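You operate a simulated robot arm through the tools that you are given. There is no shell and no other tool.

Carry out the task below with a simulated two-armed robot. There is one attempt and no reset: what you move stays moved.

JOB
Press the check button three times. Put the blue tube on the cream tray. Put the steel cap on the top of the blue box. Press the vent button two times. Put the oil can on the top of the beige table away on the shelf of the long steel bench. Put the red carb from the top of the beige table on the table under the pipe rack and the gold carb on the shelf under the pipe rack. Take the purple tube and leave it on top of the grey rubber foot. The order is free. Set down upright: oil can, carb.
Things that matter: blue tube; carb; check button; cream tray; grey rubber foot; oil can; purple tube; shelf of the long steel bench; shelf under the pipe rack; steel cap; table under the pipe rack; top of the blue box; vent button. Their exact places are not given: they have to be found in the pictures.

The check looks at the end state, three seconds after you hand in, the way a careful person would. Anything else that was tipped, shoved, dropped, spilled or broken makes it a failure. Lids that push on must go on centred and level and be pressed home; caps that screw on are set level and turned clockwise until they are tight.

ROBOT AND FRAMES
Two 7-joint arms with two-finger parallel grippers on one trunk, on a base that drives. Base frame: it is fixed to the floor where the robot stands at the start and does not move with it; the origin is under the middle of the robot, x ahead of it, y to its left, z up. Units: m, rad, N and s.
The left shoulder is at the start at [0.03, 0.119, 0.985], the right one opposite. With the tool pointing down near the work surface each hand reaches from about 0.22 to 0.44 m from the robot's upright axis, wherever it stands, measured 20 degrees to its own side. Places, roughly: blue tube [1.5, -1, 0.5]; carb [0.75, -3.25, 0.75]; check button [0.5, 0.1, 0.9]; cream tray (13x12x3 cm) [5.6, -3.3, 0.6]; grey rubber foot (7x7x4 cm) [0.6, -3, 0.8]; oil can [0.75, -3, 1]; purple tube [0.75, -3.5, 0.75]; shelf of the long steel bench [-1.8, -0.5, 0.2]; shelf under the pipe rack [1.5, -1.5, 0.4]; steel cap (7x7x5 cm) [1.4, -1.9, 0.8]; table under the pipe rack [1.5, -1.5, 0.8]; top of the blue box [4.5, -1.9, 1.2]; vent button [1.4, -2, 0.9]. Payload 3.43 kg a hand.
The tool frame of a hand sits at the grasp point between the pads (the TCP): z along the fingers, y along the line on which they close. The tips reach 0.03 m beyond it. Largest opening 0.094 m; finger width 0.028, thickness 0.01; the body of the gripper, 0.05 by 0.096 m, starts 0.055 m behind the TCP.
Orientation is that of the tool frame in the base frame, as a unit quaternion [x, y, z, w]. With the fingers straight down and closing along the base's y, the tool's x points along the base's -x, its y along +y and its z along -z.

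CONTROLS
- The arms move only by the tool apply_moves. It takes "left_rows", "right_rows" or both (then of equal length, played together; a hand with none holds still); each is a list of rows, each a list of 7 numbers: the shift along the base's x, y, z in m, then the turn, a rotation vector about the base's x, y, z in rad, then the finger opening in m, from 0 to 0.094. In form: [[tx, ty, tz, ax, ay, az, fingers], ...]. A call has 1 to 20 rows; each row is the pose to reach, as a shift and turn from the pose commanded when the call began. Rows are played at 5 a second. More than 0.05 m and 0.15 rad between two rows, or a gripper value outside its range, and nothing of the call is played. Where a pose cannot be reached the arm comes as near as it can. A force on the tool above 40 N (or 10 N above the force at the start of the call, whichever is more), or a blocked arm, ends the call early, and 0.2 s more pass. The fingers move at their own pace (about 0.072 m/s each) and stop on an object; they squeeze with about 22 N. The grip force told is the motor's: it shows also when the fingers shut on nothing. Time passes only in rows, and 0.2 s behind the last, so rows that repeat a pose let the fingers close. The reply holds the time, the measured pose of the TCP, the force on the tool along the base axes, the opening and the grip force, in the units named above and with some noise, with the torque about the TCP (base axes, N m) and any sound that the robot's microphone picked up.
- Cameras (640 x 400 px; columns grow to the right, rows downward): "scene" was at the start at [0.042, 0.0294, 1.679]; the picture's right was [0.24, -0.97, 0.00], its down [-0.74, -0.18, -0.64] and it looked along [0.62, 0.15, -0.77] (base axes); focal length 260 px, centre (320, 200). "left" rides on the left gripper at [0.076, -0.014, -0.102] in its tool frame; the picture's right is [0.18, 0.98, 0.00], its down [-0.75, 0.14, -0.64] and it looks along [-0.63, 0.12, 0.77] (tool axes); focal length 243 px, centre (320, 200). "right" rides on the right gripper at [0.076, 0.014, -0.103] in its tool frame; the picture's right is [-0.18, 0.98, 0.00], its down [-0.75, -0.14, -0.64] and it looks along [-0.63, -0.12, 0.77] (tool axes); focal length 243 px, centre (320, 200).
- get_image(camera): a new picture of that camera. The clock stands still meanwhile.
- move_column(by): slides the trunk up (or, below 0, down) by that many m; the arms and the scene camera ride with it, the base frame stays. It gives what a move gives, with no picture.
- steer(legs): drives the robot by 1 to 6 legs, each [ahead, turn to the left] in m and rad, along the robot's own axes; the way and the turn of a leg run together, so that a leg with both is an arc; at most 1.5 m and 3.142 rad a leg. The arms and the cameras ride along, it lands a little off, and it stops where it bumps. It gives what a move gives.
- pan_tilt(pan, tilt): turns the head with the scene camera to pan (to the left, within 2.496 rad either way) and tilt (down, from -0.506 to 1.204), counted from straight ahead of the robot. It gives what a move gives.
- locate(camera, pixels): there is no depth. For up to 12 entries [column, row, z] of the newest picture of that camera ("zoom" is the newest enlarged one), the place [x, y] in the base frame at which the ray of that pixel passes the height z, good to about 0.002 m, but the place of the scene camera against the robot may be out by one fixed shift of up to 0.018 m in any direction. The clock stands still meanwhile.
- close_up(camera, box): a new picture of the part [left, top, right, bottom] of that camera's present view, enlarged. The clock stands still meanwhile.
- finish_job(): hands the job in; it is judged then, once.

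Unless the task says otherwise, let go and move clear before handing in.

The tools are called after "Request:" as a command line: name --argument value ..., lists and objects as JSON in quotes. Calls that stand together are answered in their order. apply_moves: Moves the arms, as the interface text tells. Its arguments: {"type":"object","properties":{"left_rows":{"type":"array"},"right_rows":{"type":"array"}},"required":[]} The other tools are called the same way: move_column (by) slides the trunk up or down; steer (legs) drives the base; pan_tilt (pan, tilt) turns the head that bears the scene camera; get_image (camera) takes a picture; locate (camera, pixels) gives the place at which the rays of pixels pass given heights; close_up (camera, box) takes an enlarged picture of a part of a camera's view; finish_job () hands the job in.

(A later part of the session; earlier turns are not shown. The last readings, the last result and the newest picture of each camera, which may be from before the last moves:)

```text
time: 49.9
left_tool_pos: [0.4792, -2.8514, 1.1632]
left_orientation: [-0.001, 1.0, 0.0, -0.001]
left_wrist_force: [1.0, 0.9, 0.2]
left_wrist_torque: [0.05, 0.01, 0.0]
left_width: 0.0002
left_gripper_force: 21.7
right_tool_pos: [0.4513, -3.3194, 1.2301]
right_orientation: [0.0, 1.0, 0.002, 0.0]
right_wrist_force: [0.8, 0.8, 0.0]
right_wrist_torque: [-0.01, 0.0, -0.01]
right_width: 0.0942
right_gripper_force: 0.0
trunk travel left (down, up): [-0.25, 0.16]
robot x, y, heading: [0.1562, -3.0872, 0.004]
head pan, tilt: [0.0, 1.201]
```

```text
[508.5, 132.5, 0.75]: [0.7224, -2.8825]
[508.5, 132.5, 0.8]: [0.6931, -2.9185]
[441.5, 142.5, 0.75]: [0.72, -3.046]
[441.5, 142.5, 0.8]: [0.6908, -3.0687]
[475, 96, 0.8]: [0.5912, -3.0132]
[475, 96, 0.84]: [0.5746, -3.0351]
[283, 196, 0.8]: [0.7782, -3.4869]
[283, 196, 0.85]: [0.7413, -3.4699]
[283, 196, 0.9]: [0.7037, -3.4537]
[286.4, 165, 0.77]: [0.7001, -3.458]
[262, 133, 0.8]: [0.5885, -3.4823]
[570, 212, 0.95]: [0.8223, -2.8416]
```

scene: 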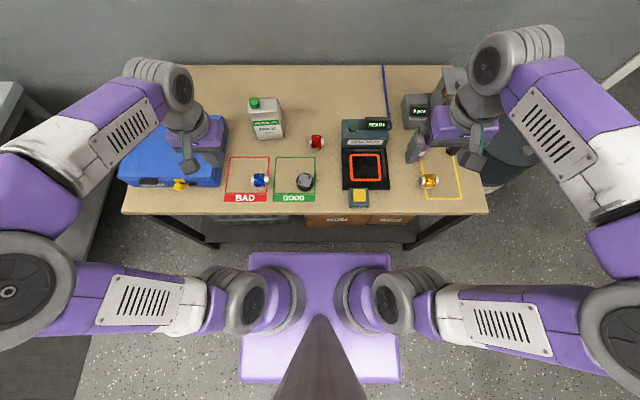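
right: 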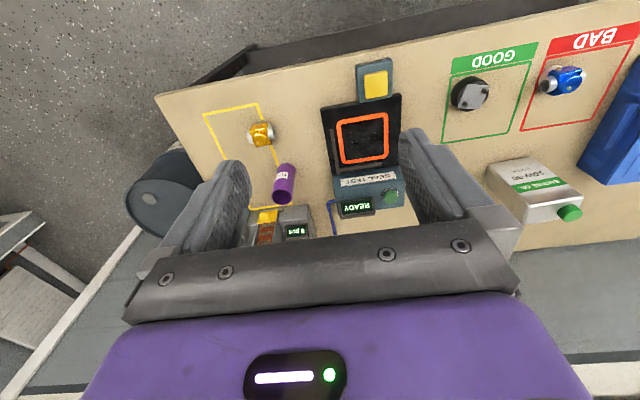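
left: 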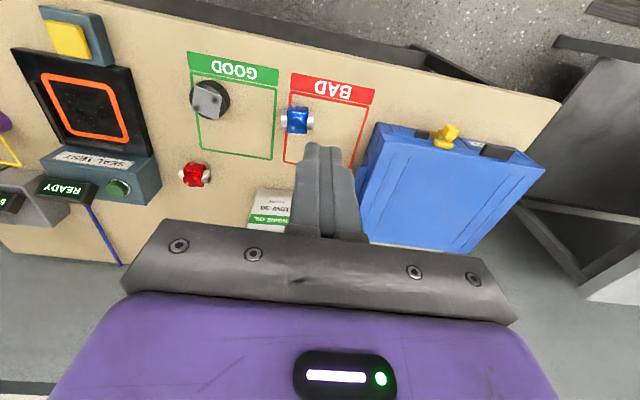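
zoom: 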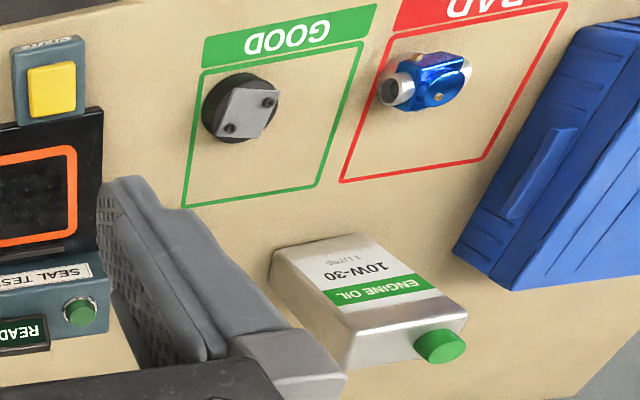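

The table height is 0.80, the foot plate centre is about (0.575,-3.031) with its top near 0.835, and the tube is about (0.70,-3.455) with its top near 0.905. I'll test how far the right hand reaches toward the tube, staying high.

Request:
apply_moves --right_rows '[[0.03, -0.02, 0.0, 0, 0, 0, 0.094], [0.06, -0.04, 0.0, 0, 0, 0, 0.094], [0.09, -0.06, 0.0, 0, 0, 0, 0.094], [0.12, -0.08, 0.0, 0, 0, 0, 0.094], [0.15, -0.1, 0.0, 0, 0, 0, 0.094], [0.18, -0.12, 0.0, 0, 0, 0, 0.094], [0.21, -0.135, 0.0, 0, 0, 0, 0.094], [0.24, -0.135, 0.0, 0, 0, 0, 0.094], [0.25, -0.135, 0, 0, 0, 0, 0.094]]'

Request:
get_image --camera "right"

Request:
get_image --camera "scene"

```text
time: 51.9
left_tool_pos: [0.478, -2.8517, 1.166]
left_orientation: [0.001, 1.0, 0.0, 0.001]
left_wrist_force: [0.3, 0.2, 0.6]
left_wrist_torque: [0.02, -0.02, 0.01]
left_width: 0.0002
left_gripper_force: 21.9
right_tool_pos: [0.693, -3.4524, 1.228]
right_orientation: [-0.001, 1.0, 0.001, -0.001]
right_wrist_force: [-0.1, 0.3, 0.7]
right_wrist_torque: [-0.03, 0.06, -0.02]
right_width: 0.094
right_gripper_force: 0.2
right hand out of reach, approached as far as the arm can: row 9
trunk travel left (down, up): [-0.25, 0.16]
robot x, y, heading: [0.1556, -3.0892, -0.001]
head pan, tilt: [0.0, 1.201]
```

```text
taken
```

right: 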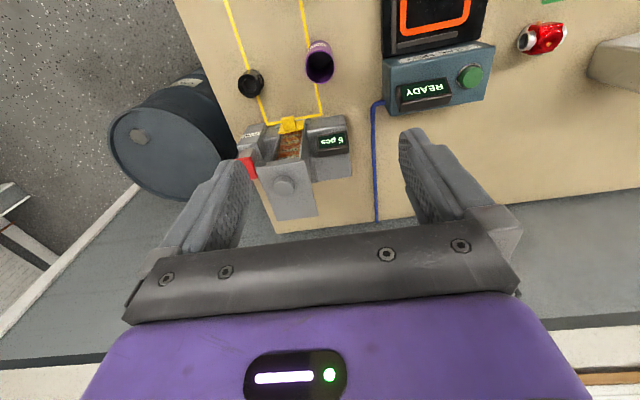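

```text
taken
```

scene: 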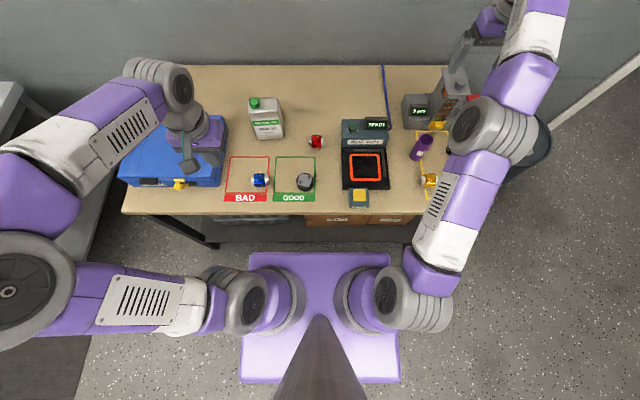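

The right hand reached (0.693,-3.452), so reach is good. The tube mouth is now at (319,66); I'll intersect it with the earlier ray.

Request:
close_up --camera "right" --box '[220, 0, 460, 150]'

Request:
locate --camera "right" --pixels '[[319, 66, 0.85], [319, 66, 0.9], [319, 66, 0.92], [318, 43, 0.8], [285, 184, 1.0], [318, 118, 0.9], [318, 118, 0.85], [288, 120, 0.85]]'

Request:
close_up --camera "scene" --box '[260, 90, 500, 240]'

```text
2.67 times, centred on (340, 75) of right
```

zoom: 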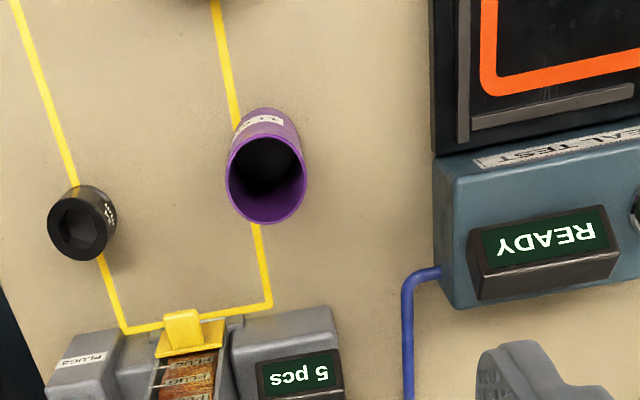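

```text
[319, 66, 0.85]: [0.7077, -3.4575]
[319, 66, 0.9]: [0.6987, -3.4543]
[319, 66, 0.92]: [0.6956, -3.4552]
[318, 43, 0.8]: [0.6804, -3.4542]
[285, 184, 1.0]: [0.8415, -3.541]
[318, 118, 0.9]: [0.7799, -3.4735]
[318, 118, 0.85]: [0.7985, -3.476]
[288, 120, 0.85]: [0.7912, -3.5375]
```

```text
2.67 times, centred on (380, 165) of scene
```

zoom: 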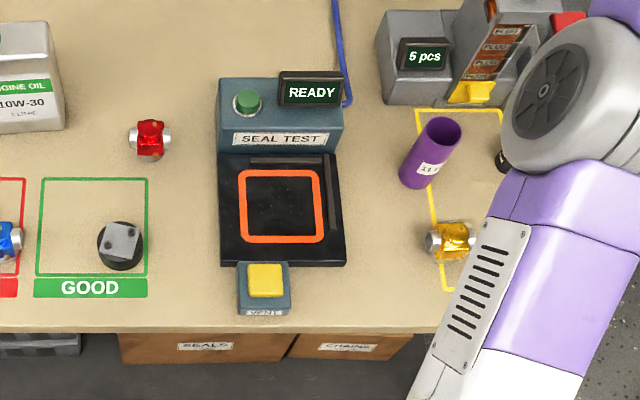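

The two right views cross at the tube axis (0.697,-3.4545) with the rim at z≈0.908; the black socket and dispenser are clear of the fingers. I'll come down to just above the rim and check alignment.

Request:
apply_moves --right_rows '[[0, 0, -0.04, 0, 0, 0, 0.085], [0, 0, -0.08, 0, 0, 0, 0.085], [0, 0, -0.12, 0, 0, 0, 0.085], [0, 0, -0.16, 0, 0, 0, 0.085], [0, 0, -0.2, 0, 0, 0, 0.085], [0, 0, -0.24, 0, 0, 0, 0.085], [0, 0, -0.26, 0, 0, 0, 0.085], [0, 0, -0.26, 0, 0, 0, 0.085]]'

Request:
get_image --camera "right"

Request:
close_up --camera "scene" --box '[340, 60, 580, 210]'

```text
time: 53.7
left_tool_pos: [0.4786, -2.8515, 1.1651]
left_orientation: [-0.001, 1.0, 0.0, 0.0]
left_wrist_force: [0.2, -0.2, 0.3]
left_wrist_torque: [0.03, -0.02, 0.0]
left_width: 0.0002
left_gripper_force: 21.9
right_tool_pos: [0.6975, -3.4514, 0.9661]
right_orientation: [0.0, 1.0, 0.0, 0.0]
right_wrist_force: [1.0, -0.5, -0.6]
right_wrist_torque: [0.01, -0.01, -0.01]
right_width: 0.0852
right_gripper_force: 0.0
trunk travel left (down, up): [-0.25, 0.16]
robot x, y, heading: [0.1535, -3.0902, 0.001]
head pan, tilt: [0.0, 1.201]
```

```text
taken
```

right: 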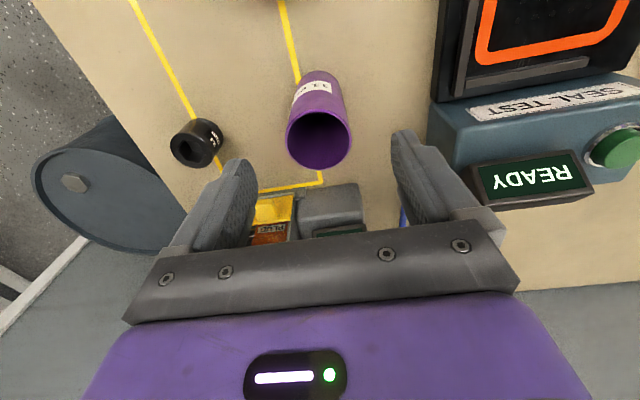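

```text
2.67 times, centred on (460, 135) of scene
```

zoom: 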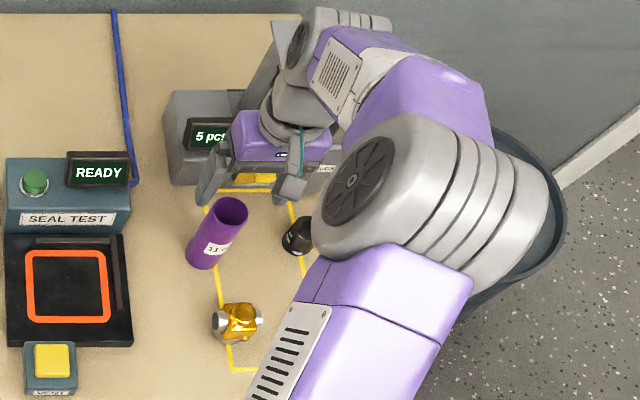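

The tube mouth is centred between the fingers, around (320,138). I'll check its place once more.

Request:
locate --camera "right" --pixels '[[320, 138, 0.908], [320, 138, 0.9], [198, 142, 0.84], [355, 185, 0.9], [355, 185, 0.87]]'

```text
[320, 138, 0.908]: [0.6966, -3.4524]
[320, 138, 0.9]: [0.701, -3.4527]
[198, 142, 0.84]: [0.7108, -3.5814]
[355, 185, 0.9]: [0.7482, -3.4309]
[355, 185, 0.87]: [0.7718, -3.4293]
```

The tube centre (0.697,-3.4525) matches the hand. I'll descend to z≈0.873, close gently and lift.

Request:
apply_moves --right_rows '[[0, 0, -0.03, 0, 0, 0, 0.085], [0, 0, -0.06, 0, 0, 0, 0.085], [0, 0, -0.085, 0, 0, 0, 0.085], [0, 0, -0.093, 0, 0, 0, 0.085], [0, 0, -0.093, 0, 0, 0, 0.06], [0, 0, -0.093, 0, 0, 0, 0.04], [0, 0, -0.093, 0, 0, 0, 0.03], [0, 0, -0.093, 0, 0, 0, 0.03]]'

Request:
get_image --camera "right"

```text
time: 55.5
left_tool_pos: [0.478, -2.8507, 1.1631]
left_orientation: [0.001, 1.0, 0.0, 0.0]
left_wrist_force: [-0.4, 0.3, -0.1]
left_wrist_torque: [0.0, 0.01, -0.02]
left_width: 0.0
left_gripper_force: 21.5
right_tool_pos: [0.6957, -3.4521, 0.8753]
right_orientation: [0.0, 1.0, 0.001, 0.0]
right_wrist_force: [1.7, -0.8, 0.7]
right_wrist_torque: [-0.04, 0.0, 0.02]
right_width: 0.0473
right_gripper_force: 22.2
trunk travel left (down, up): [-0.25, 0.16]
robot x, y, heading: [0.1511, -3.0885, 0.0]
head pan, tilt: [0.0, 1.201]
```

```text
taken
```

right: 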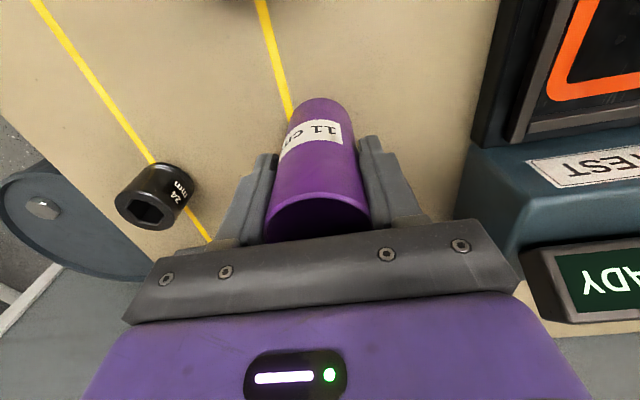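

The tube is gripped (opening 0.047, 22 N). I'll lift it straight up and move the left hand aside.

Request:
apply_moves --right_rows '[[0, 0, 0.03, 0, 0, 0, 0.03], [0, 0, 0.07, 0, 0, 0, 0.03], [0, 0, 0.11, 0, 0, 0, 0.03], [0, 0, 0.15, 0, 0, 0, 0.03], [0, 0, 0.185, 0, 0, 0, 0.03], [0, 0, 0.185, 0, 0, 0, 0.03]]' --left_rows '[[0, 0.03, 0, 0, 0, 0, 0.0], [0, 0.06, 0, 0, 0, 0, 0.0], [0, 0.1, 0, 0, 0, 0, 0.0], [0, 0.14, 0, 0, 0, 0, 0.0], [0, 0.14, 0, 0, 0, 0, 0.0], [0, 0.14, 0, 0, 0, 0, 0.0]]'

Request:
get_image --camera "left"

Request:
get_image --camera "scene"

```text
time: 56.9
left_tool_pos: [0.4787, -2.7098, 1.1651]
left_orientation: [0.0, 1.0, 0.0, -0.001]
left_wrist_force: [-0.4, -0.3, -1.5]
left_wrist_torque: [-0.03, 0.01, -0.04]
left_width: 0.0001
left_gripper_force: 21.8
right_tool_pos: [0.6951, -3.4517, 1.0587]
right_orientation: [0.0, 1.0, 0.0, 0.0]
right_wrist_force: [-0.1, 0.3, -1.1]
right_wrist_torque: [-0.01, 0.0, -0.02]
right_width: 0.0475
right_gripper_force: 21.8
trunk travel left (down, up): [-0.25, 0.16]
robot x, y, heading: [0.1522, -3.0904, -0.003]
head pan, tilt: [0.0, 1.201]
```

```text
taken
```

left: 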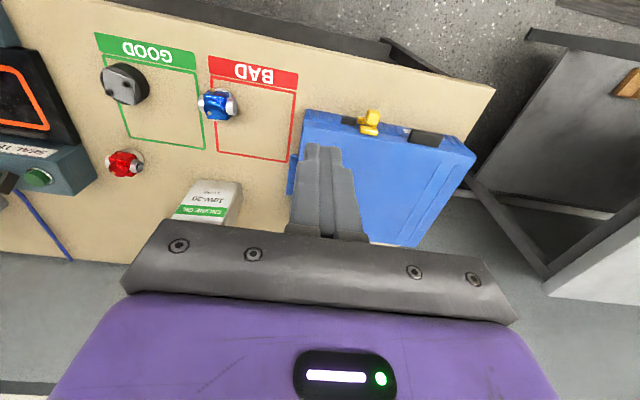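

```text
taken
```

scene: 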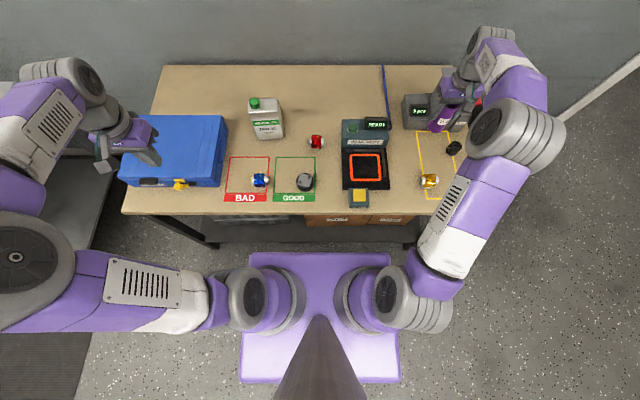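

The tube is lifted. I'll zoom on the foot from the left camera to see the plate and pin down its centre.

Request:
close_up --camera "left" --box '[84, 45, 180, 105]'

Request:
locate --camera "left" --pixels '[[121, 85, 0.82], [121, 85, 0.83], [121, 85, 0.84], [121, 85, 0.85]]'

```text
6.67 times, centred on (132, 75) of left
```

zoom: 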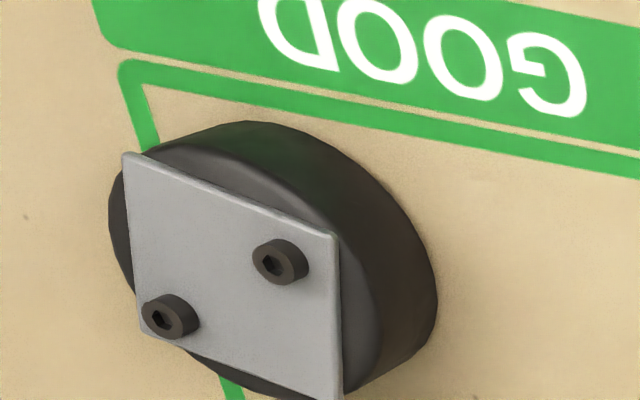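

```text
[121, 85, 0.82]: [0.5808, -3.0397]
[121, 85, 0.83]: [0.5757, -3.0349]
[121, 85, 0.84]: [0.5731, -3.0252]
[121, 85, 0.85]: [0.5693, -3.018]
```

The plate carries two bolt heads, symmetric about its centre near pixel (119.4,86.8). I'll centre the tube on the plate, standing, so I need a refined centre.

Request:
locate --camera "left" --pixels '[[119.4, 86.8, 0.83], [119.4, 86.8, 0.835], [119.4, 86.8, 0.84], [126.8, 84, 0.835], [111, 91.8, 0.835], [103.5, 68.2, 0.833], [134.2, 80.2, 0.833], [135, 104.2, 0.833], [105, 94.5, 0.833]]'

Request:
apply_moves --right_rows '[[-0.03, 0.03, 0, 0, 0, 0, 0.03], [-0.06, 0.06, 0, 0, 0, 0, 0.03], [-0.09, 0.09, 0, 0, 0, 0, 0.03], [-0.12, 0.125, 0, 0, 0, 0, 0.03], [-0.12, 0.17, 0, 0, 0, 0, 0.03], [-0.12, 0.21, 0, 0, 0, 0, 0.03], [-0.12, 0.25, 0, 0, 0, 0, 0.03], [-0.12, 0.29, 0, 0, 0, 0, 0.03], [-0.12, 0.29, 0, 0, 0, 0, 0.03]]'

Request:
get_image --camera "right"

Request:
get_image --camera "scene"

```text
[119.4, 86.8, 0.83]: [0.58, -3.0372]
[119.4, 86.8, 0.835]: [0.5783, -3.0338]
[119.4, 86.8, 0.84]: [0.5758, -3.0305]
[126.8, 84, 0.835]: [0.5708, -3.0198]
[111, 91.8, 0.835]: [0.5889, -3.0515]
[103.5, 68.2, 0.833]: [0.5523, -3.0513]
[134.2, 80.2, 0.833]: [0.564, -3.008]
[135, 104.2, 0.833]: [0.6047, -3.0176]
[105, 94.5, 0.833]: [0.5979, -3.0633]
```

```text
time: 58.9
left_tool_pos: [0.4784, -2.7109, 1.1643]
left_orientation: [0.0, 1.0, 0.001, 0.0]
left_wrist_force: [-0.3, -0.2, 0.2]
left_wrist_torque: [0.05, 0.0, -0.03]
left_width: 0.0
left_gripper_force: 21.2
right_tool_pos: [0.5746, -3.1646, 1.0569]
right_orientation: [0.0, 1.0, 0.002, -0.001]
right_wrist_force: [-0.2, -0.8, -2.1]
right_wrist_torque: [0.01, 0.03, 0.02]
right_width: 0.0471
right_gripper_force: 22.3
trunk travel left (down, up): [-0.25, 0.16]
robot x, y, heading: [0.1538, -3.0911, -0.004]
head pan, tilt: [0.0, 1.201]
```

```text
taken
```

right: 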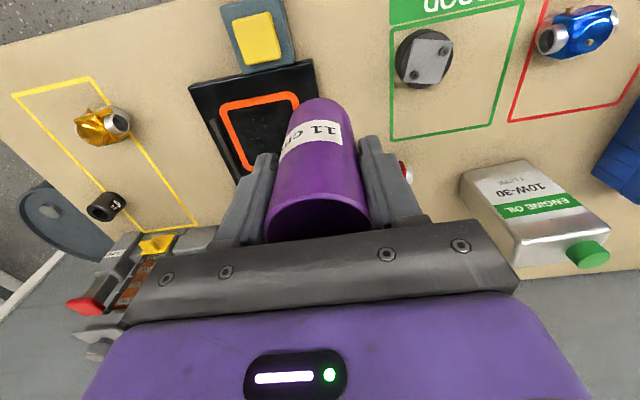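

```text
taken
```

scene: 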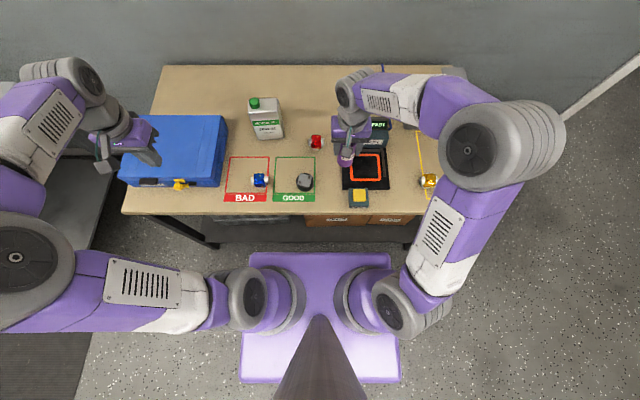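

The tube clears the tester. I'll zoom on the plate from the right camera to confirm its centre.

Request:
close_up --camera "right" --box '[376, 25, 472, 85]'

```text
6.67 times, centred on (424, 55) of right
```

zoom: 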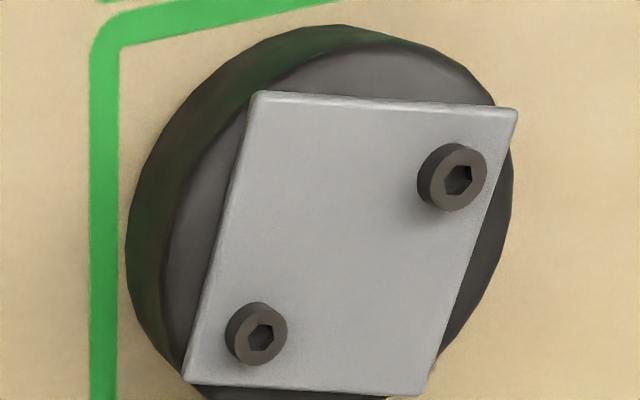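

Request:
locate --camera "zoom" --pixels '[[345, 246, 0.828], [345, 246, 0.833], [345, 246, 0.838], [347, 259, 0.833], [452, 180, 0.84], [260, 337, 0.84]]'

```text
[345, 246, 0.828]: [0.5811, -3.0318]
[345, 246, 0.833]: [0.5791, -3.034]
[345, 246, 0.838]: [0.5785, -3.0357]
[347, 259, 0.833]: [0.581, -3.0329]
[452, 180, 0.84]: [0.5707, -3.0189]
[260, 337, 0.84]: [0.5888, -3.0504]
```

Both views agree: plate centre (0.5797,-3.0346), with bolt heads 3.6 cm apart around it. I'll carry the tube over the plate and lower to about 2 cm above it.

Request:
apply_moves --right_rows '[[0.001, 0.035, 0, 0, 0, 0, 0.03], [0.002, 0.07, 0, 0, 0, 0, 0.03], [0.003, 0.105, 0, 0, 0, 0, 0.03], [0.0035, 0.1285, 0, 0, 0, 0, 0.03], [0.0035, 0.1285, -0.04, 0, 0, 0, 0.03], [0.0035, 0.1285, -0.08, 0, 0, 0, 0.03], [0.0035, 0.1285, -0.12, 0, 0, 0, 0.03], [0.0035, 0.1285, -0.12, 0, 0, 0, 0.03]]'

Request:
get_image --camera "left"

Request:
close_up --camera "left" --box '[60, 20, 220, 120]'

Request:
close_up --camera "right" --box '[220, 40, 420, 165]'

```text
time: 60.7
left_tool_pos: [0.4795, -2.7107, 1.1649]
left_orientation: [0.0, 1.0, 0.0, 0.0]
left_wrist_force: [0.3, 0.6, 0.0]
left_wrist_torque: [-0.02, 0.01, -0.01]
left_width: 0.0
left_gripper_force: 22.1
right_tool_pos: [0.5764, -3.0323, 0.9378]
right_orientation: [0.0, 1.0, 0.001, 0.0]
right_wrist_force: [-0.3, -0.3, -2.5]
right_wrist_torque: [-0.02, -0.01, 0.0]
right_width: 0.0471
right_gripper_force: 22.1
trunk travel left (down, up): [-0.25, 0.16]
robot x, y, heading: [0.1561, -3.0876, -0.003]
head pan, tilt: [0.0, 1.201]
```

```text
taken
```

left: 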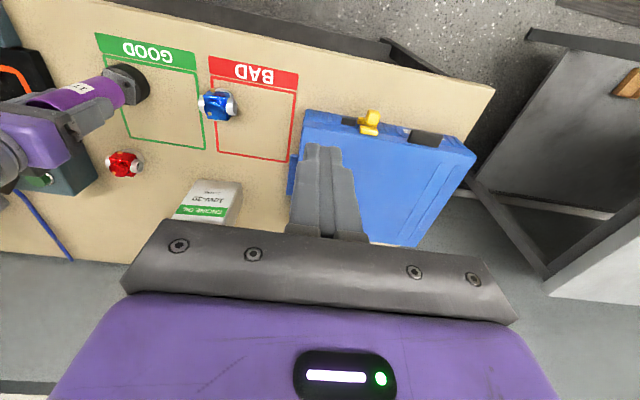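

```text
4.00 times, centred on (140, 70) of left
```

zoom: 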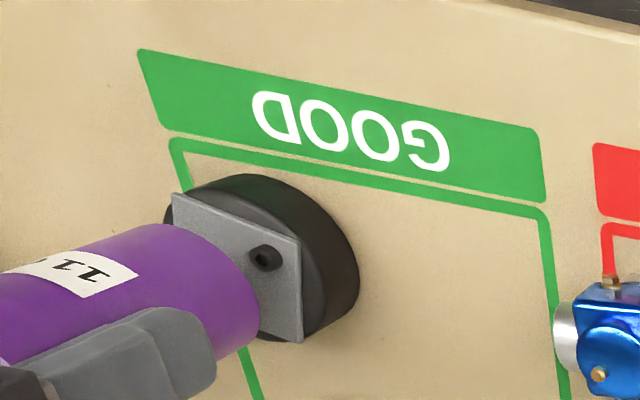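

```text
3.20 times, centred on (320, 102) of right
```

zoom: 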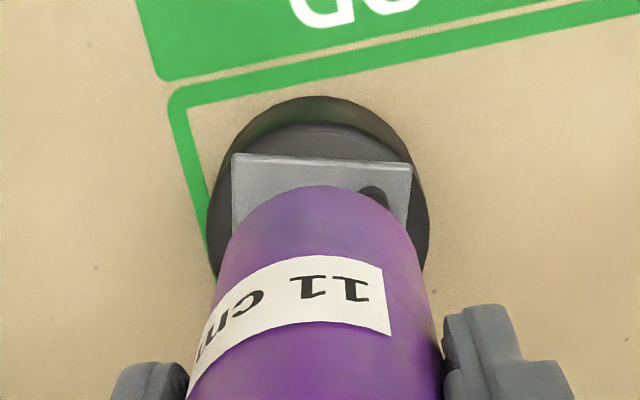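

The tube hangs above the plate; my reading is about 2 mm off in x and y, so I'll correct that and lower in small steps, watching the force.

Request:
apply_moves --right_rows '[[0.002, -0.002, -0.006, 0, 0, 0, 0.03], [0.002, -0.002, -0.012, 0, 0, 0, 0.03], [0.002, -0.002, -0.017, 0, 0, 0, 0.03], [0.002, -0.002, -0.017, 0, 0, 0, 0.03]]'

Request:
close_up --camera "left" --box '[60, 20, 220, 120]'

Request:
close_up --camera "right" --box '[220, 40, 420, 165]'

```text
time: 61.7
left_tool_pos: [0.4794, -2.7102, 1.1648]
left_orientation: [0.0, 1.0, 0.0, 0.0]
left_wrist_force: [-0.1, -0.2, 0.4]
left_wrist_torque: [0.01, 0.01, -0.02]
left_width: 0.0
left_gripper_force: 22.0
right_tool_pos: [0.5801, -3.0346, 0.9235]
right_orientation: [-0.001, 1.0, 0.001, 0.0]
right_wrist_force: [0.6, 1.0, -2.3]
right_wrist_torque: [-0.01, 0.0, 0.02]
right_width: 0.0468
right_gripper_force: 22.0
trunk travel left (down, up): [-0.25, 0.16]
robot x, y, heading: [0.1563, -3.0904, 0.0]
head pan, tilt: [0.0, 1.201]
```

```text
4.00 times, centred on (140, 70) of left
```

zoom: 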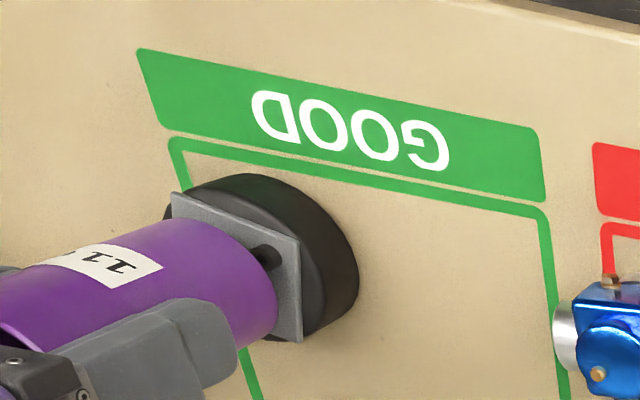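

```text
3.20 times, centred on (320, 102) of right
```

zoom: 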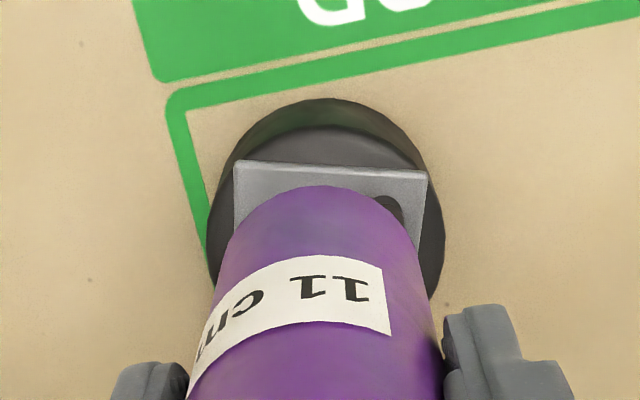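

There's no contact yet (tube bottom near 0.849). I'll lower 2 mm at a time.

Request:
apply_moves --right_rows '[[0, 0, -0.002, 0, 0, 0, 0.03], [0, 0, -0.004, 0, 0, 0, 0.03], [0, 0, -0.006, 0, 0, 0, 0.03], [0, 0, -0.006, 0, 0, 0, 0.03]]'

Request:
apply_moves --right_rows '[[0, 0, -0.002, 0, 0, 0, 0.03], [0, 0, -0.002, 0, 0, 0, 0.03]]'

Request:
apply_moves --right_rows '[[0, 0, -0.002, 0, 0, 0, 0.03], [0, 0, -0.002, 0, 0, 0, 0.03]]'

Request:
close_up --camera "left" --box '[60, 20, 220, 120]'

```text
time: 62.7
left_tool_pos: [0.4791, -2.7091, 1.1637]
left_orientation: [0.0, 1.0, 0.0, 0.0]
left_wrist_force: [0.2, -0.3, -0.6]
left_wrist_torque: [0.0, -0.01, 0.01]
left_width: 0.0003
left_gripper_force: 21.9
right_tool_pos: [0.5797, -3.0346, 0.9173]
right_orientation: [0.0, 1.0, 0.001, 0.0]
right_wrist_force: [0.2, -0.4, -1.9]
right_wrist_torque: [-0.01, 0.01, 0.03]
right_width: 0.0471
right_gripper_force: 21.8
trunk travel left (down, up): [-0.25, 0.16]
robot x, y, heading: [0.1539, -3.0868, -0.002]
head pan, tilt: [0.0, 1.201]
```

```text
time: 63.3
left_tool_pos: [0.4779, -2.7102, 1.1641]
left_orientation: [0.0, 1.0, 0.0, 0.0]
left_wrist_force: [1.2, -0.2, -0.9]
left_wrist_torque: [-0.02, -0.01, -0.03]
left_width: 0.0
left_gripper_force: 22.5
right_tool_pos: [0.5811, -3.0367, 0.9148]
right_orientation: [0.0, 1.0, 0.001, 0.0]
right_wrist_force: [0.2, 0.3, -1.5]
right_wrist_torque: [0.0, -0.01, -0.01]
right_width: 0.0473
right_gripper_force: 22.0
trunk travel left (down, up): [-0.25, 0.16]
robot x, y, heading: [0.1537, -3.0869, 0.0]
head pan, tilt: [0.0, 1.201]
```

```text
time: 63.9
left_tool_pos: [0.4794, -2.7104, 1.1632]
left_orientation: [0.0, 1.0, 0.0, -0.001]
left_wrist_force: [-0.3, 0.3, 0.1]
left_wrist_torque: [0.03, -0.04, 0.02]
left_width: 0.0002
left_gripper_force: 22.0
right_tool_pos: [0.5798, -3.0355, 0.9124]
right_orientation: [0.001, 1.0, 0.001, 0.0]
right_wrist_force: [-0.5, 0.3, -2.4]
right_wrist_torque: [0.03, 0.01, 0.03]
right_width: 0.0472
right_gripper_force: 21.8
trunk travel left (down, up): [-0.25, 0.16]
robot x, y, heading: [0.1577, -3.0868, 0.003]
head pan, tilt: [0.0, 1.201]
```

```text
4.00 times, centred on (140, 70) of left
```

zoom: 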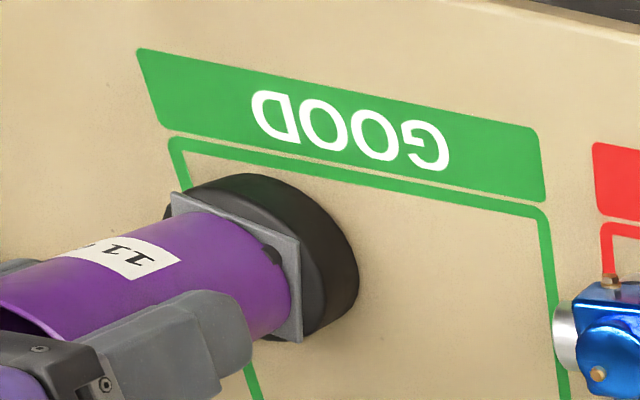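

Still no contact at bottom ≈0.838. I'll continue in 2 mm steps.

Request:
apply_moves --right_rows '[[0, 0, -0.002, 0, 0, 0, 0.03], [0, 0, -0.002, 0, 0, 0, 0.03]]'

Request:
apply_moves --right_rows '[[0, 0, -0.002, 0, 0, 0, 0.03], [0, 0, -0.002, 0, 0, 0, 0.03]]'

Request:
close_up --camera "left" --box '[60, 20, 220, 120]'

```text
time: 64.5
left_tool_pos: [0.4787, -2.7108, 1.1636]
left_orientation: [0.0, 1.0, -0.001, 0.0]
left_wrist_force: [-0.9, -1.0, -0.2]
left_wrist_torque: [-0.01, -0.01, -0.05]
left_width: 0.0
left_gripper_force: 22.2
right_tool_pos: [0.5795, -3.0357, 0.9116]
right_orientation: [0.001, 1.0, 0.002, 0.0]
right_wrist_force: [0.0, -0.1, -1.3]
right_wrist_torque: [-0.01, 0.03, -0.03]
right_width: 0.0473
right_gripper_force: 21.6
trunk travel left (down, up): [-0.25, 0.16]
robot x, y, heading: [0.1559, -3.0887, 0.0]
head pan, tilt: [0.0, 1.201]
```

```text
time: 65.1
left_tool_pos: [0.479, -2.71, 1.165]
left_orientation: [0.0, 1.0, 0.0, 0.001]
left_wrist_force: [-0.5, 0.2, -0.3]
left_wrist_torque: [0.06, 0.03, -0.01]
left_width: 0.0001
left_gripper_force: 22.1
right_tool_pos: [0.5805, -3.0349, 0.9112]
right_orientation: [0.001, 1.0, 0.001, 0.003]
right_wrist_force: [1.3, -2.0, 12.5]
right_wrist_torque: [-0.23, 0.19, 0.0]
right_width: 0.0472
right_gripper_force: 21.9
trunk travel left (down, up): [-0.25, 0.16]
robot x, y, heading: [0.1549, -3.0866, -0.005]
head pan, tilt: [0.0, 1.201]
```

```text
4.00 times, centred on (140, 70) of left
```

zoom: 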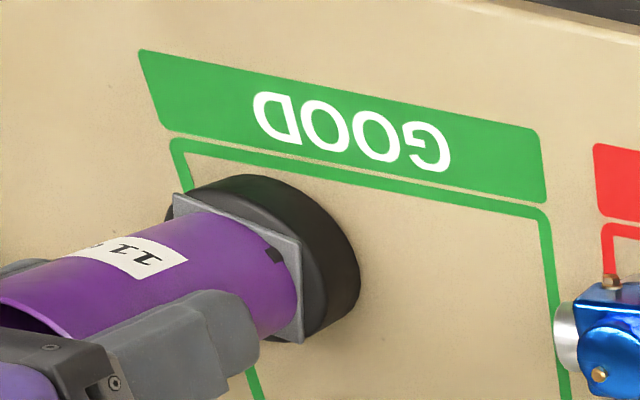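

Contact came at 12.5 N, with the tube flat on the plate. I'll relieve the pressing force by 2 mm, then open the fingers slowly.

Request:
apply_moves --right_rows '[[0, 0, 0.0015, 0, 0, 0, 0.03], [0, 0, 0.0015, 0, 0, 0, 0.045], [0, 0, 0.0015, 0, 0, 0, 0.052], [0, 0, 0.0015, 0, 0, 0, 0.06], [0, 0, 0.0015, 0, 0, 0, 0.075], [0, 0, 0.0015, 0, 0, 0, 0.08]]'

Request:
close_up --camera "left" --box '[60, 20, 220, 120]'

Request:
get_image --camera "right"

```text
time: 66.5
left_tool_pos: [0.4795, -2.7096, 1.1643]
left_orientation: [0.001, 1.0, 0.0, 0.0]
left_wrist_force: [-0.4, 0.4, 0.5]
left_wrist_torque: [-0.01, 0.02, -0.05]
left_width: 0.0
left_gripper_force: 22.2
right_tool_pos: [0.579, -3.0363, 0.9106]
right_orientation: [0.0, 1.0, 0.001, 0.0]
right_wrist_force: [0.1, -0.8, -0.1]
right_wrist_torque: [-0.01, -0.01, 0.01]
right_width: 0.08
right_gripper_force: 0.0
trunk travel left (down, up): [-0.25, 0.16]
robot x, y, heading: [0.1553, -3.0847, -0.002]
head pan, tilt: [0.0, 1.201]
```

```text
4.00 times, centred on (140, 70) of left
```

zoom: 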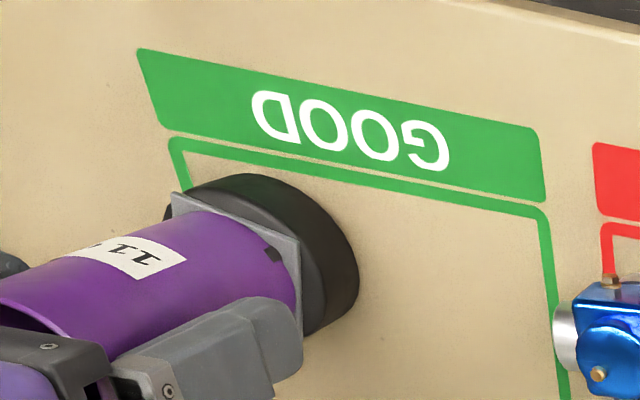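

```text
taken
```

right: 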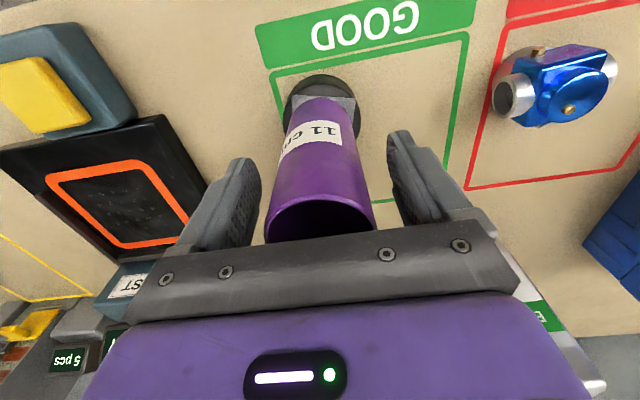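

The tube stands on the plate and the fingers are open. I'll raise the right hand straight up, then look at it and at the oil can.

Request:
apply_moves --right_rows '[[0, 0, 0.02, 0, 0, 0, 0.08], [0, 0, 0.05, 0, 0, 0, 0.08], [0, 0, 0.09, 0, 0, 0, 0.08], [0, 0, 0.13, 0, 0, 0, 0.08], [0, 0, 0.17, 0, 0, 0, 0.08], [0, 0, 0.21, 0, 0, 0, 0.08], [0, -0.04, 0.235, 0, 0, 0, 0.08], [0, -0.085, 0.24, 0, 0, 0, 0.08], [0, -0.13, 0.24, 0, 0, 0, 0.08], [-0.03, -0.17, 0.24, 0, 0, 0, 0.08], [-0.07, -0.2, 0.24, 0, 0, 0, 0.08]]'

Request:
get_image --camera "scene"

Request:
close_up --camera "scene" --box '[210, 80, 370, 220]'

Request:
close_up --camera "left" --box '[60, 20, 260, 240]'

Request:
get_image --camera "right"

```text
time: 68.9
left_tool_pos: [0.4788, -2.7121, 1.1657]
left_orientation: [0.0, 1.0, 0.0, 0.001]
left_wrist_force: [0.2, 0.5, -0.1]
left_wrist_torque: [0.0, -0.01, -0.02]
left_width: 0.0
left_gripper_force: 22.2
right_tool_pos: [0.5091, -3.2354, 1.1491]
right_orientation: [-0.001, 1.0, 0.001, 0.0]
right_wrist_force: [0.0, -0.4, 0.2]
right_wrist_torque: [0.0, -0.01, 0.0]
right_width: 0.0798
right_gripper_force: 0.0
trunk travel left (down, up): [-0.25, 0.16]
robot x, y, heading: [0.1536, -3.0849, 0.004]
head pan, tilt: [0.0, 1.201]
```

```text
taken
```

scene: 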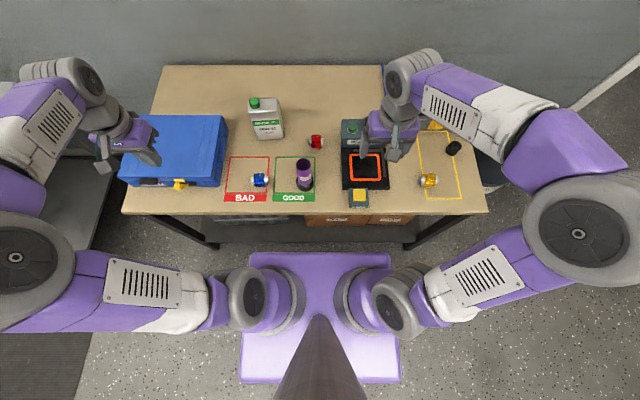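

```text
2.86 times, centred on (290, 150) of scene
```

zoom: 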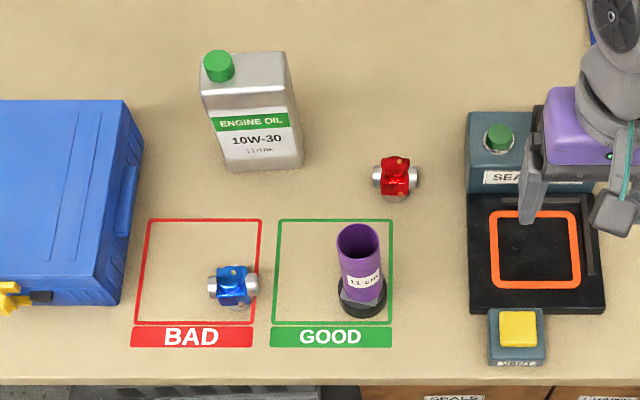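

```text
1.82 times, centred on (160, 130) of left
```

zoom: 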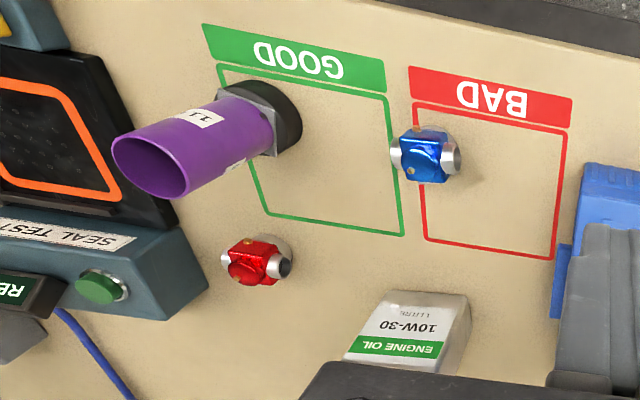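

```text
taken
```

right: 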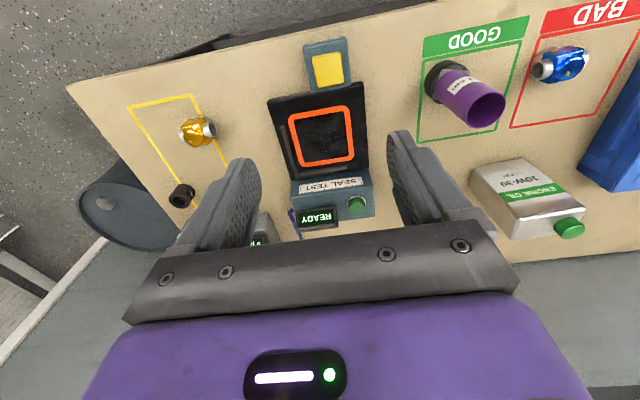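

The tube stands level on the foot. I'll measure the oil can from the scene picture and the right camera.

Request:
locate --camera "scene" --pixels '[[255.7, 138.8, 0.8], [284, 137.4, 0.8], [248, 113.3, 0.96], [280.6, 110.8, 0.96], [277.8, 98.2, 0.96], [249, 100, 0.96], [254.6, 102.7, 0.97], [304.4, 157.5, 0.94]]'

Request:
close_up --camera "right" --box '[450, 130, 610, 250]'

```text
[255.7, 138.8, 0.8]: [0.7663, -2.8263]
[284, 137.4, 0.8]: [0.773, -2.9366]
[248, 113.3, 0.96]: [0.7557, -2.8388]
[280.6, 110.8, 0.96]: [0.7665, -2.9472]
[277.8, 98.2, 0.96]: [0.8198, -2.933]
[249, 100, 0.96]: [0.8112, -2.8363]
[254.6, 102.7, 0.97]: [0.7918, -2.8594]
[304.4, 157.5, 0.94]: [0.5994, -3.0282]
```

```text
3.33 times, centred on (530, 190) of right
```

zoom: 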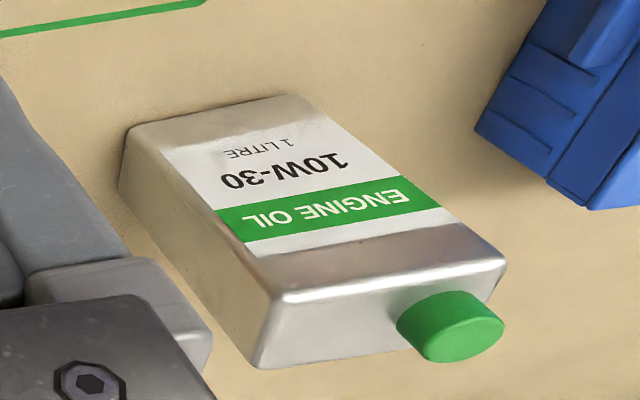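

Request:
locate --camera "right" --pixels '[[473, 169, 0.8], [528.5, 159.1, 0.8], [517.4, 220, 0.9], [517.4, 220, 0.94], [517.4, 220, 0.98], [585.5, 208.6, 0.9], [585.5, 208.6, 0.94], [585.5, 208.6, 0.98], [513.5, 239.5, 0.94], [575, 227.5, 0.94], [575, 227.5, 0.98]]'

Request:
locate --camera "scene" --pixels '[[248, 113.3, 0.9], [248, 113.3, 0.94], [280.6, 110.8, 0.9], [280.6, 110.8, 0.94], [254.6, 102.7, 0.94], [254.6, 102.7, 0.98], [277.8, 98.2, 0.94]]'

```text
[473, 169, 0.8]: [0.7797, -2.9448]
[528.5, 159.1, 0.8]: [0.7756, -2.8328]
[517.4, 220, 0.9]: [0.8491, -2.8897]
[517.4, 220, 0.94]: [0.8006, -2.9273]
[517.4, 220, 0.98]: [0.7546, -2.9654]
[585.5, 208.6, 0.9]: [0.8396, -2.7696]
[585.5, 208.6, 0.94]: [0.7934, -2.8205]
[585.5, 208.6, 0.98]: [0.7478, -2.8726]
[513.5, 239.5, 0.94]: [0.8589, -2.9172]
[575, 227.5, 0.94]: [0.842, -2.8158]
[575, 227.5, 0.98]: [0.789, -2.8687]
```

```text
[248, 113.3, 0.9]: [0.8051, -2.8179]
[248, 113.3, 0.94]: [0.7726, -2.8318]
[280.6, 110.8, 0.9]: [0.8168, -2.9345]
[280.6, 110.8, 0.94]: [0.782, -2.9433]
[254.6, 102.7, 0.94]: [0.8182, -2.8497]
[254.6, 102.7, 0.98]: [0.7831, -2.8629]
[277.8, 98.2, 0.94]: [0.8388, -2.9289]
```

The can's front face is at x≈0.778, its centre about (0.807,-2.889), body top 0.955 and cap top about 0.98. It is 11 cm wide and 6 cm deep, so I'll turn the left hand 90° to grip the depth, and move above it.

Request:
apply_moves --left_rows '[[0.02, -0.012, -0.0, 0, 0, -0.13, 0.04], [0.05, -0.025, -0.0, 0, 0, -0.27, 0.06], [0.08, -0.04, -0.0, 0, 0, -0.4, 0.08], [0.11, -0.055, -0.0, 0, 0, -0.53, 0.094], [0.14, -0.07, -0.0, 0, 0, -0.66, 0.094], [0.17, -0.085, -0.0, 0, 0, -0.79, 0.094], [0.2, -0.1, -0.0, 0, 0, -0.92, 0.094], [0.225, -0.115, -0.0, 0, 0, -1.05, 0.094], [0.25, -0.13, -0.0, 0, 0, -1.18, 0.094], [0.275, -0.145, -0.0, 0, 0, -1.31, 0.094], [0.3, -0.16, -0.02, 0, 0, -1.44, 0.094], [0.32, -0.175, -0.04, 0, 0, -1.57, 0.094], [0.328, -0.178, -0.065, 0, 0, -1.57, 0.094], [0.328, -0.178, -0.065, 0, 0, -1.57, 0.094]]'

Request:
get_image --camera "left"

Request:
get_image --camera "scene"

```text
time: 71.9
left_tool_pos: [0.7841, -2.8877, 1.0952]
left_orientation: [0.707, 0.707, 0.0, -0.001]
left_wrist_force: [0.2, 0.0, 0.3]
left_wrist_torque: [0.01, 0.0, -0.02]
left_width: 0.0938
left_gripper_force: 0.1
left hand out of reach, approached as far as the arm can: row 11, 12, 13, 14
right_tool_pos: [0.5102, -3.2339, 1.1494]
right_orientation: [0.0, 1.0, 0.001, 0.0]
right_wrist_force: [-0.5, 0.4, -0.1]
right_wrist_torque: [0.02, 0.0, 0.0]
right_width: 0.0799
right_gripper_force: 0.0
trunk travel left (down, up): [-0.25, 0.16]
robot x, y, heading: [0.1553, -3.0912, 0.001]
head pan, tilt: [0.0, 1.201]
```

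```text
taken
```

left: 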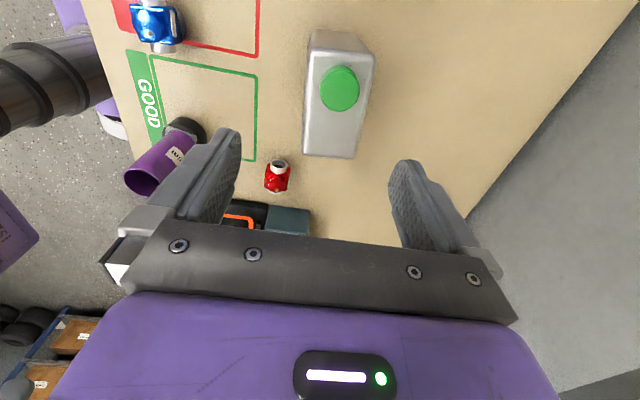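

```text
taken
```

scene: 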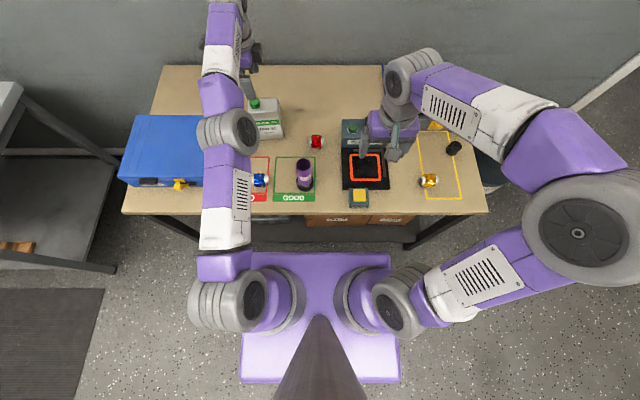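

The left hand is 2 cm short in x with the arm extended. Driving ahead 3 cm stays clear of the table and gives margin.

Request:
steer --legs '[[0.03, 0]]'

Request:
apply_moves --left_rows '[[0, 0, -0.01, 0, 0, 0, 0.094], [0, 0, -0.02, 0, 0, 0, 0.094]]'

Request:
get_image --camera "left"

```text
time: 72.7
left_tool_pos: [0.8163, -2.8876, 1.0948]
left_orientation: [0.707, 0.708, 0.0, 0.0]
left_wrist_force: [-0.6, -0.6, -0.3]
left_wrist_torque: [0.0, 0.03, -0.02]
left_width: 0.0941
left_gripper_force: 0.1
right_tool_pos: [0.5416, -3.2331, 1.1495]
right_orientation: [0.0, 1.0, 0.0, -0.001]
right_wrist_force: [0.0, 1.0, -0.4]
right_wrist_torque: [0.01, 0.07, -0.02]
right_width: 0.0803
right_gripper_force: 0.1
trunk travel left (down, up): [-0.25, 0.16]
robot x, y, heading: [0.1833, -3.0886, 0.001]
head pan, tilt: [0.0, 1.201]
```

```text
time: 73.3
left_tool_pos: [0.8166, -2.8885, 1.0758]
left_orientation: [0.706, 0.708, -0.002, 0.0]
left_wrist_force: [-0.4, -0.1, 0.3]
left_wrist_torque: [0.01, -0.02, -0.03]
left_width: 0.0937
left_gripper_force: 0.0
right_tool_pos: [0.5414, -3.2338, 1.1492]
right_orientation: [0.0, 1.0, 0.0, 0.0]
right_wrist_force: [0.1, 0.9, -0.9]
right_wrist_torque: [0.01, 0.04, 0.02]
right_width: 0.0799
right_gripper_force: 0.1
trunk travel left (down, up): [-0.25, 0.16]
robot x, y, heading: [0.184, -3.0874, 0.001]
head pan, tilt: [0.0, 1.201]
```

```text
taken
```

left: 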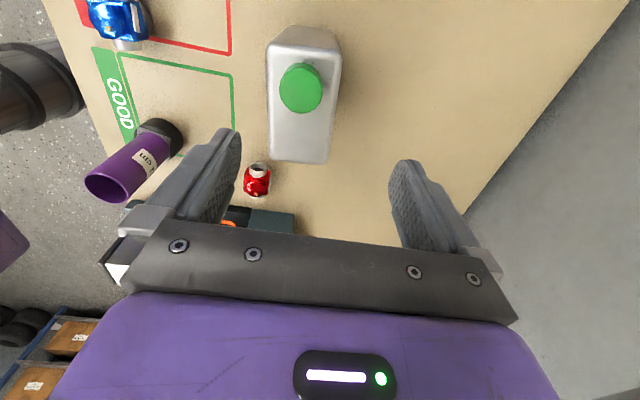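

I'll fix the can's exact place from this overhead view: top corners at (270,158), (328,163) and (338,50), and the cap at (301,88).

Request:
locate --camera "left" --pixels '[[270, 158, 0.955], [328, 163, 0.955], [338, 50, 0.955], [268, 48, 0.955], [301, 88, 0.98], [256, 172, 0.86]]'

Request:
close_up --camera "left" --box '[200, 10, 440, 210]'

```text
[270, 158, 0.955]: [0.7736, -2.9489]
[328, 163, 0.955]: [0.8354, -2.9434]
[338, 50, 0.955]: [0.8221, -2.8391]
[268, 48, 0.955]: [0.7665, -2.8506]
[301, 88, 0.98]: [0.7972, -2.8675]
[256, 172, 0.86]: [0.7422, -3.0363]
```

```text
2.00 times, centred on (320, 110) of left
```

zoom: 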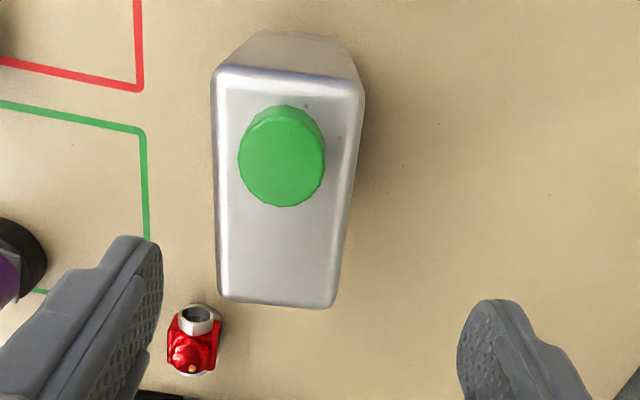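

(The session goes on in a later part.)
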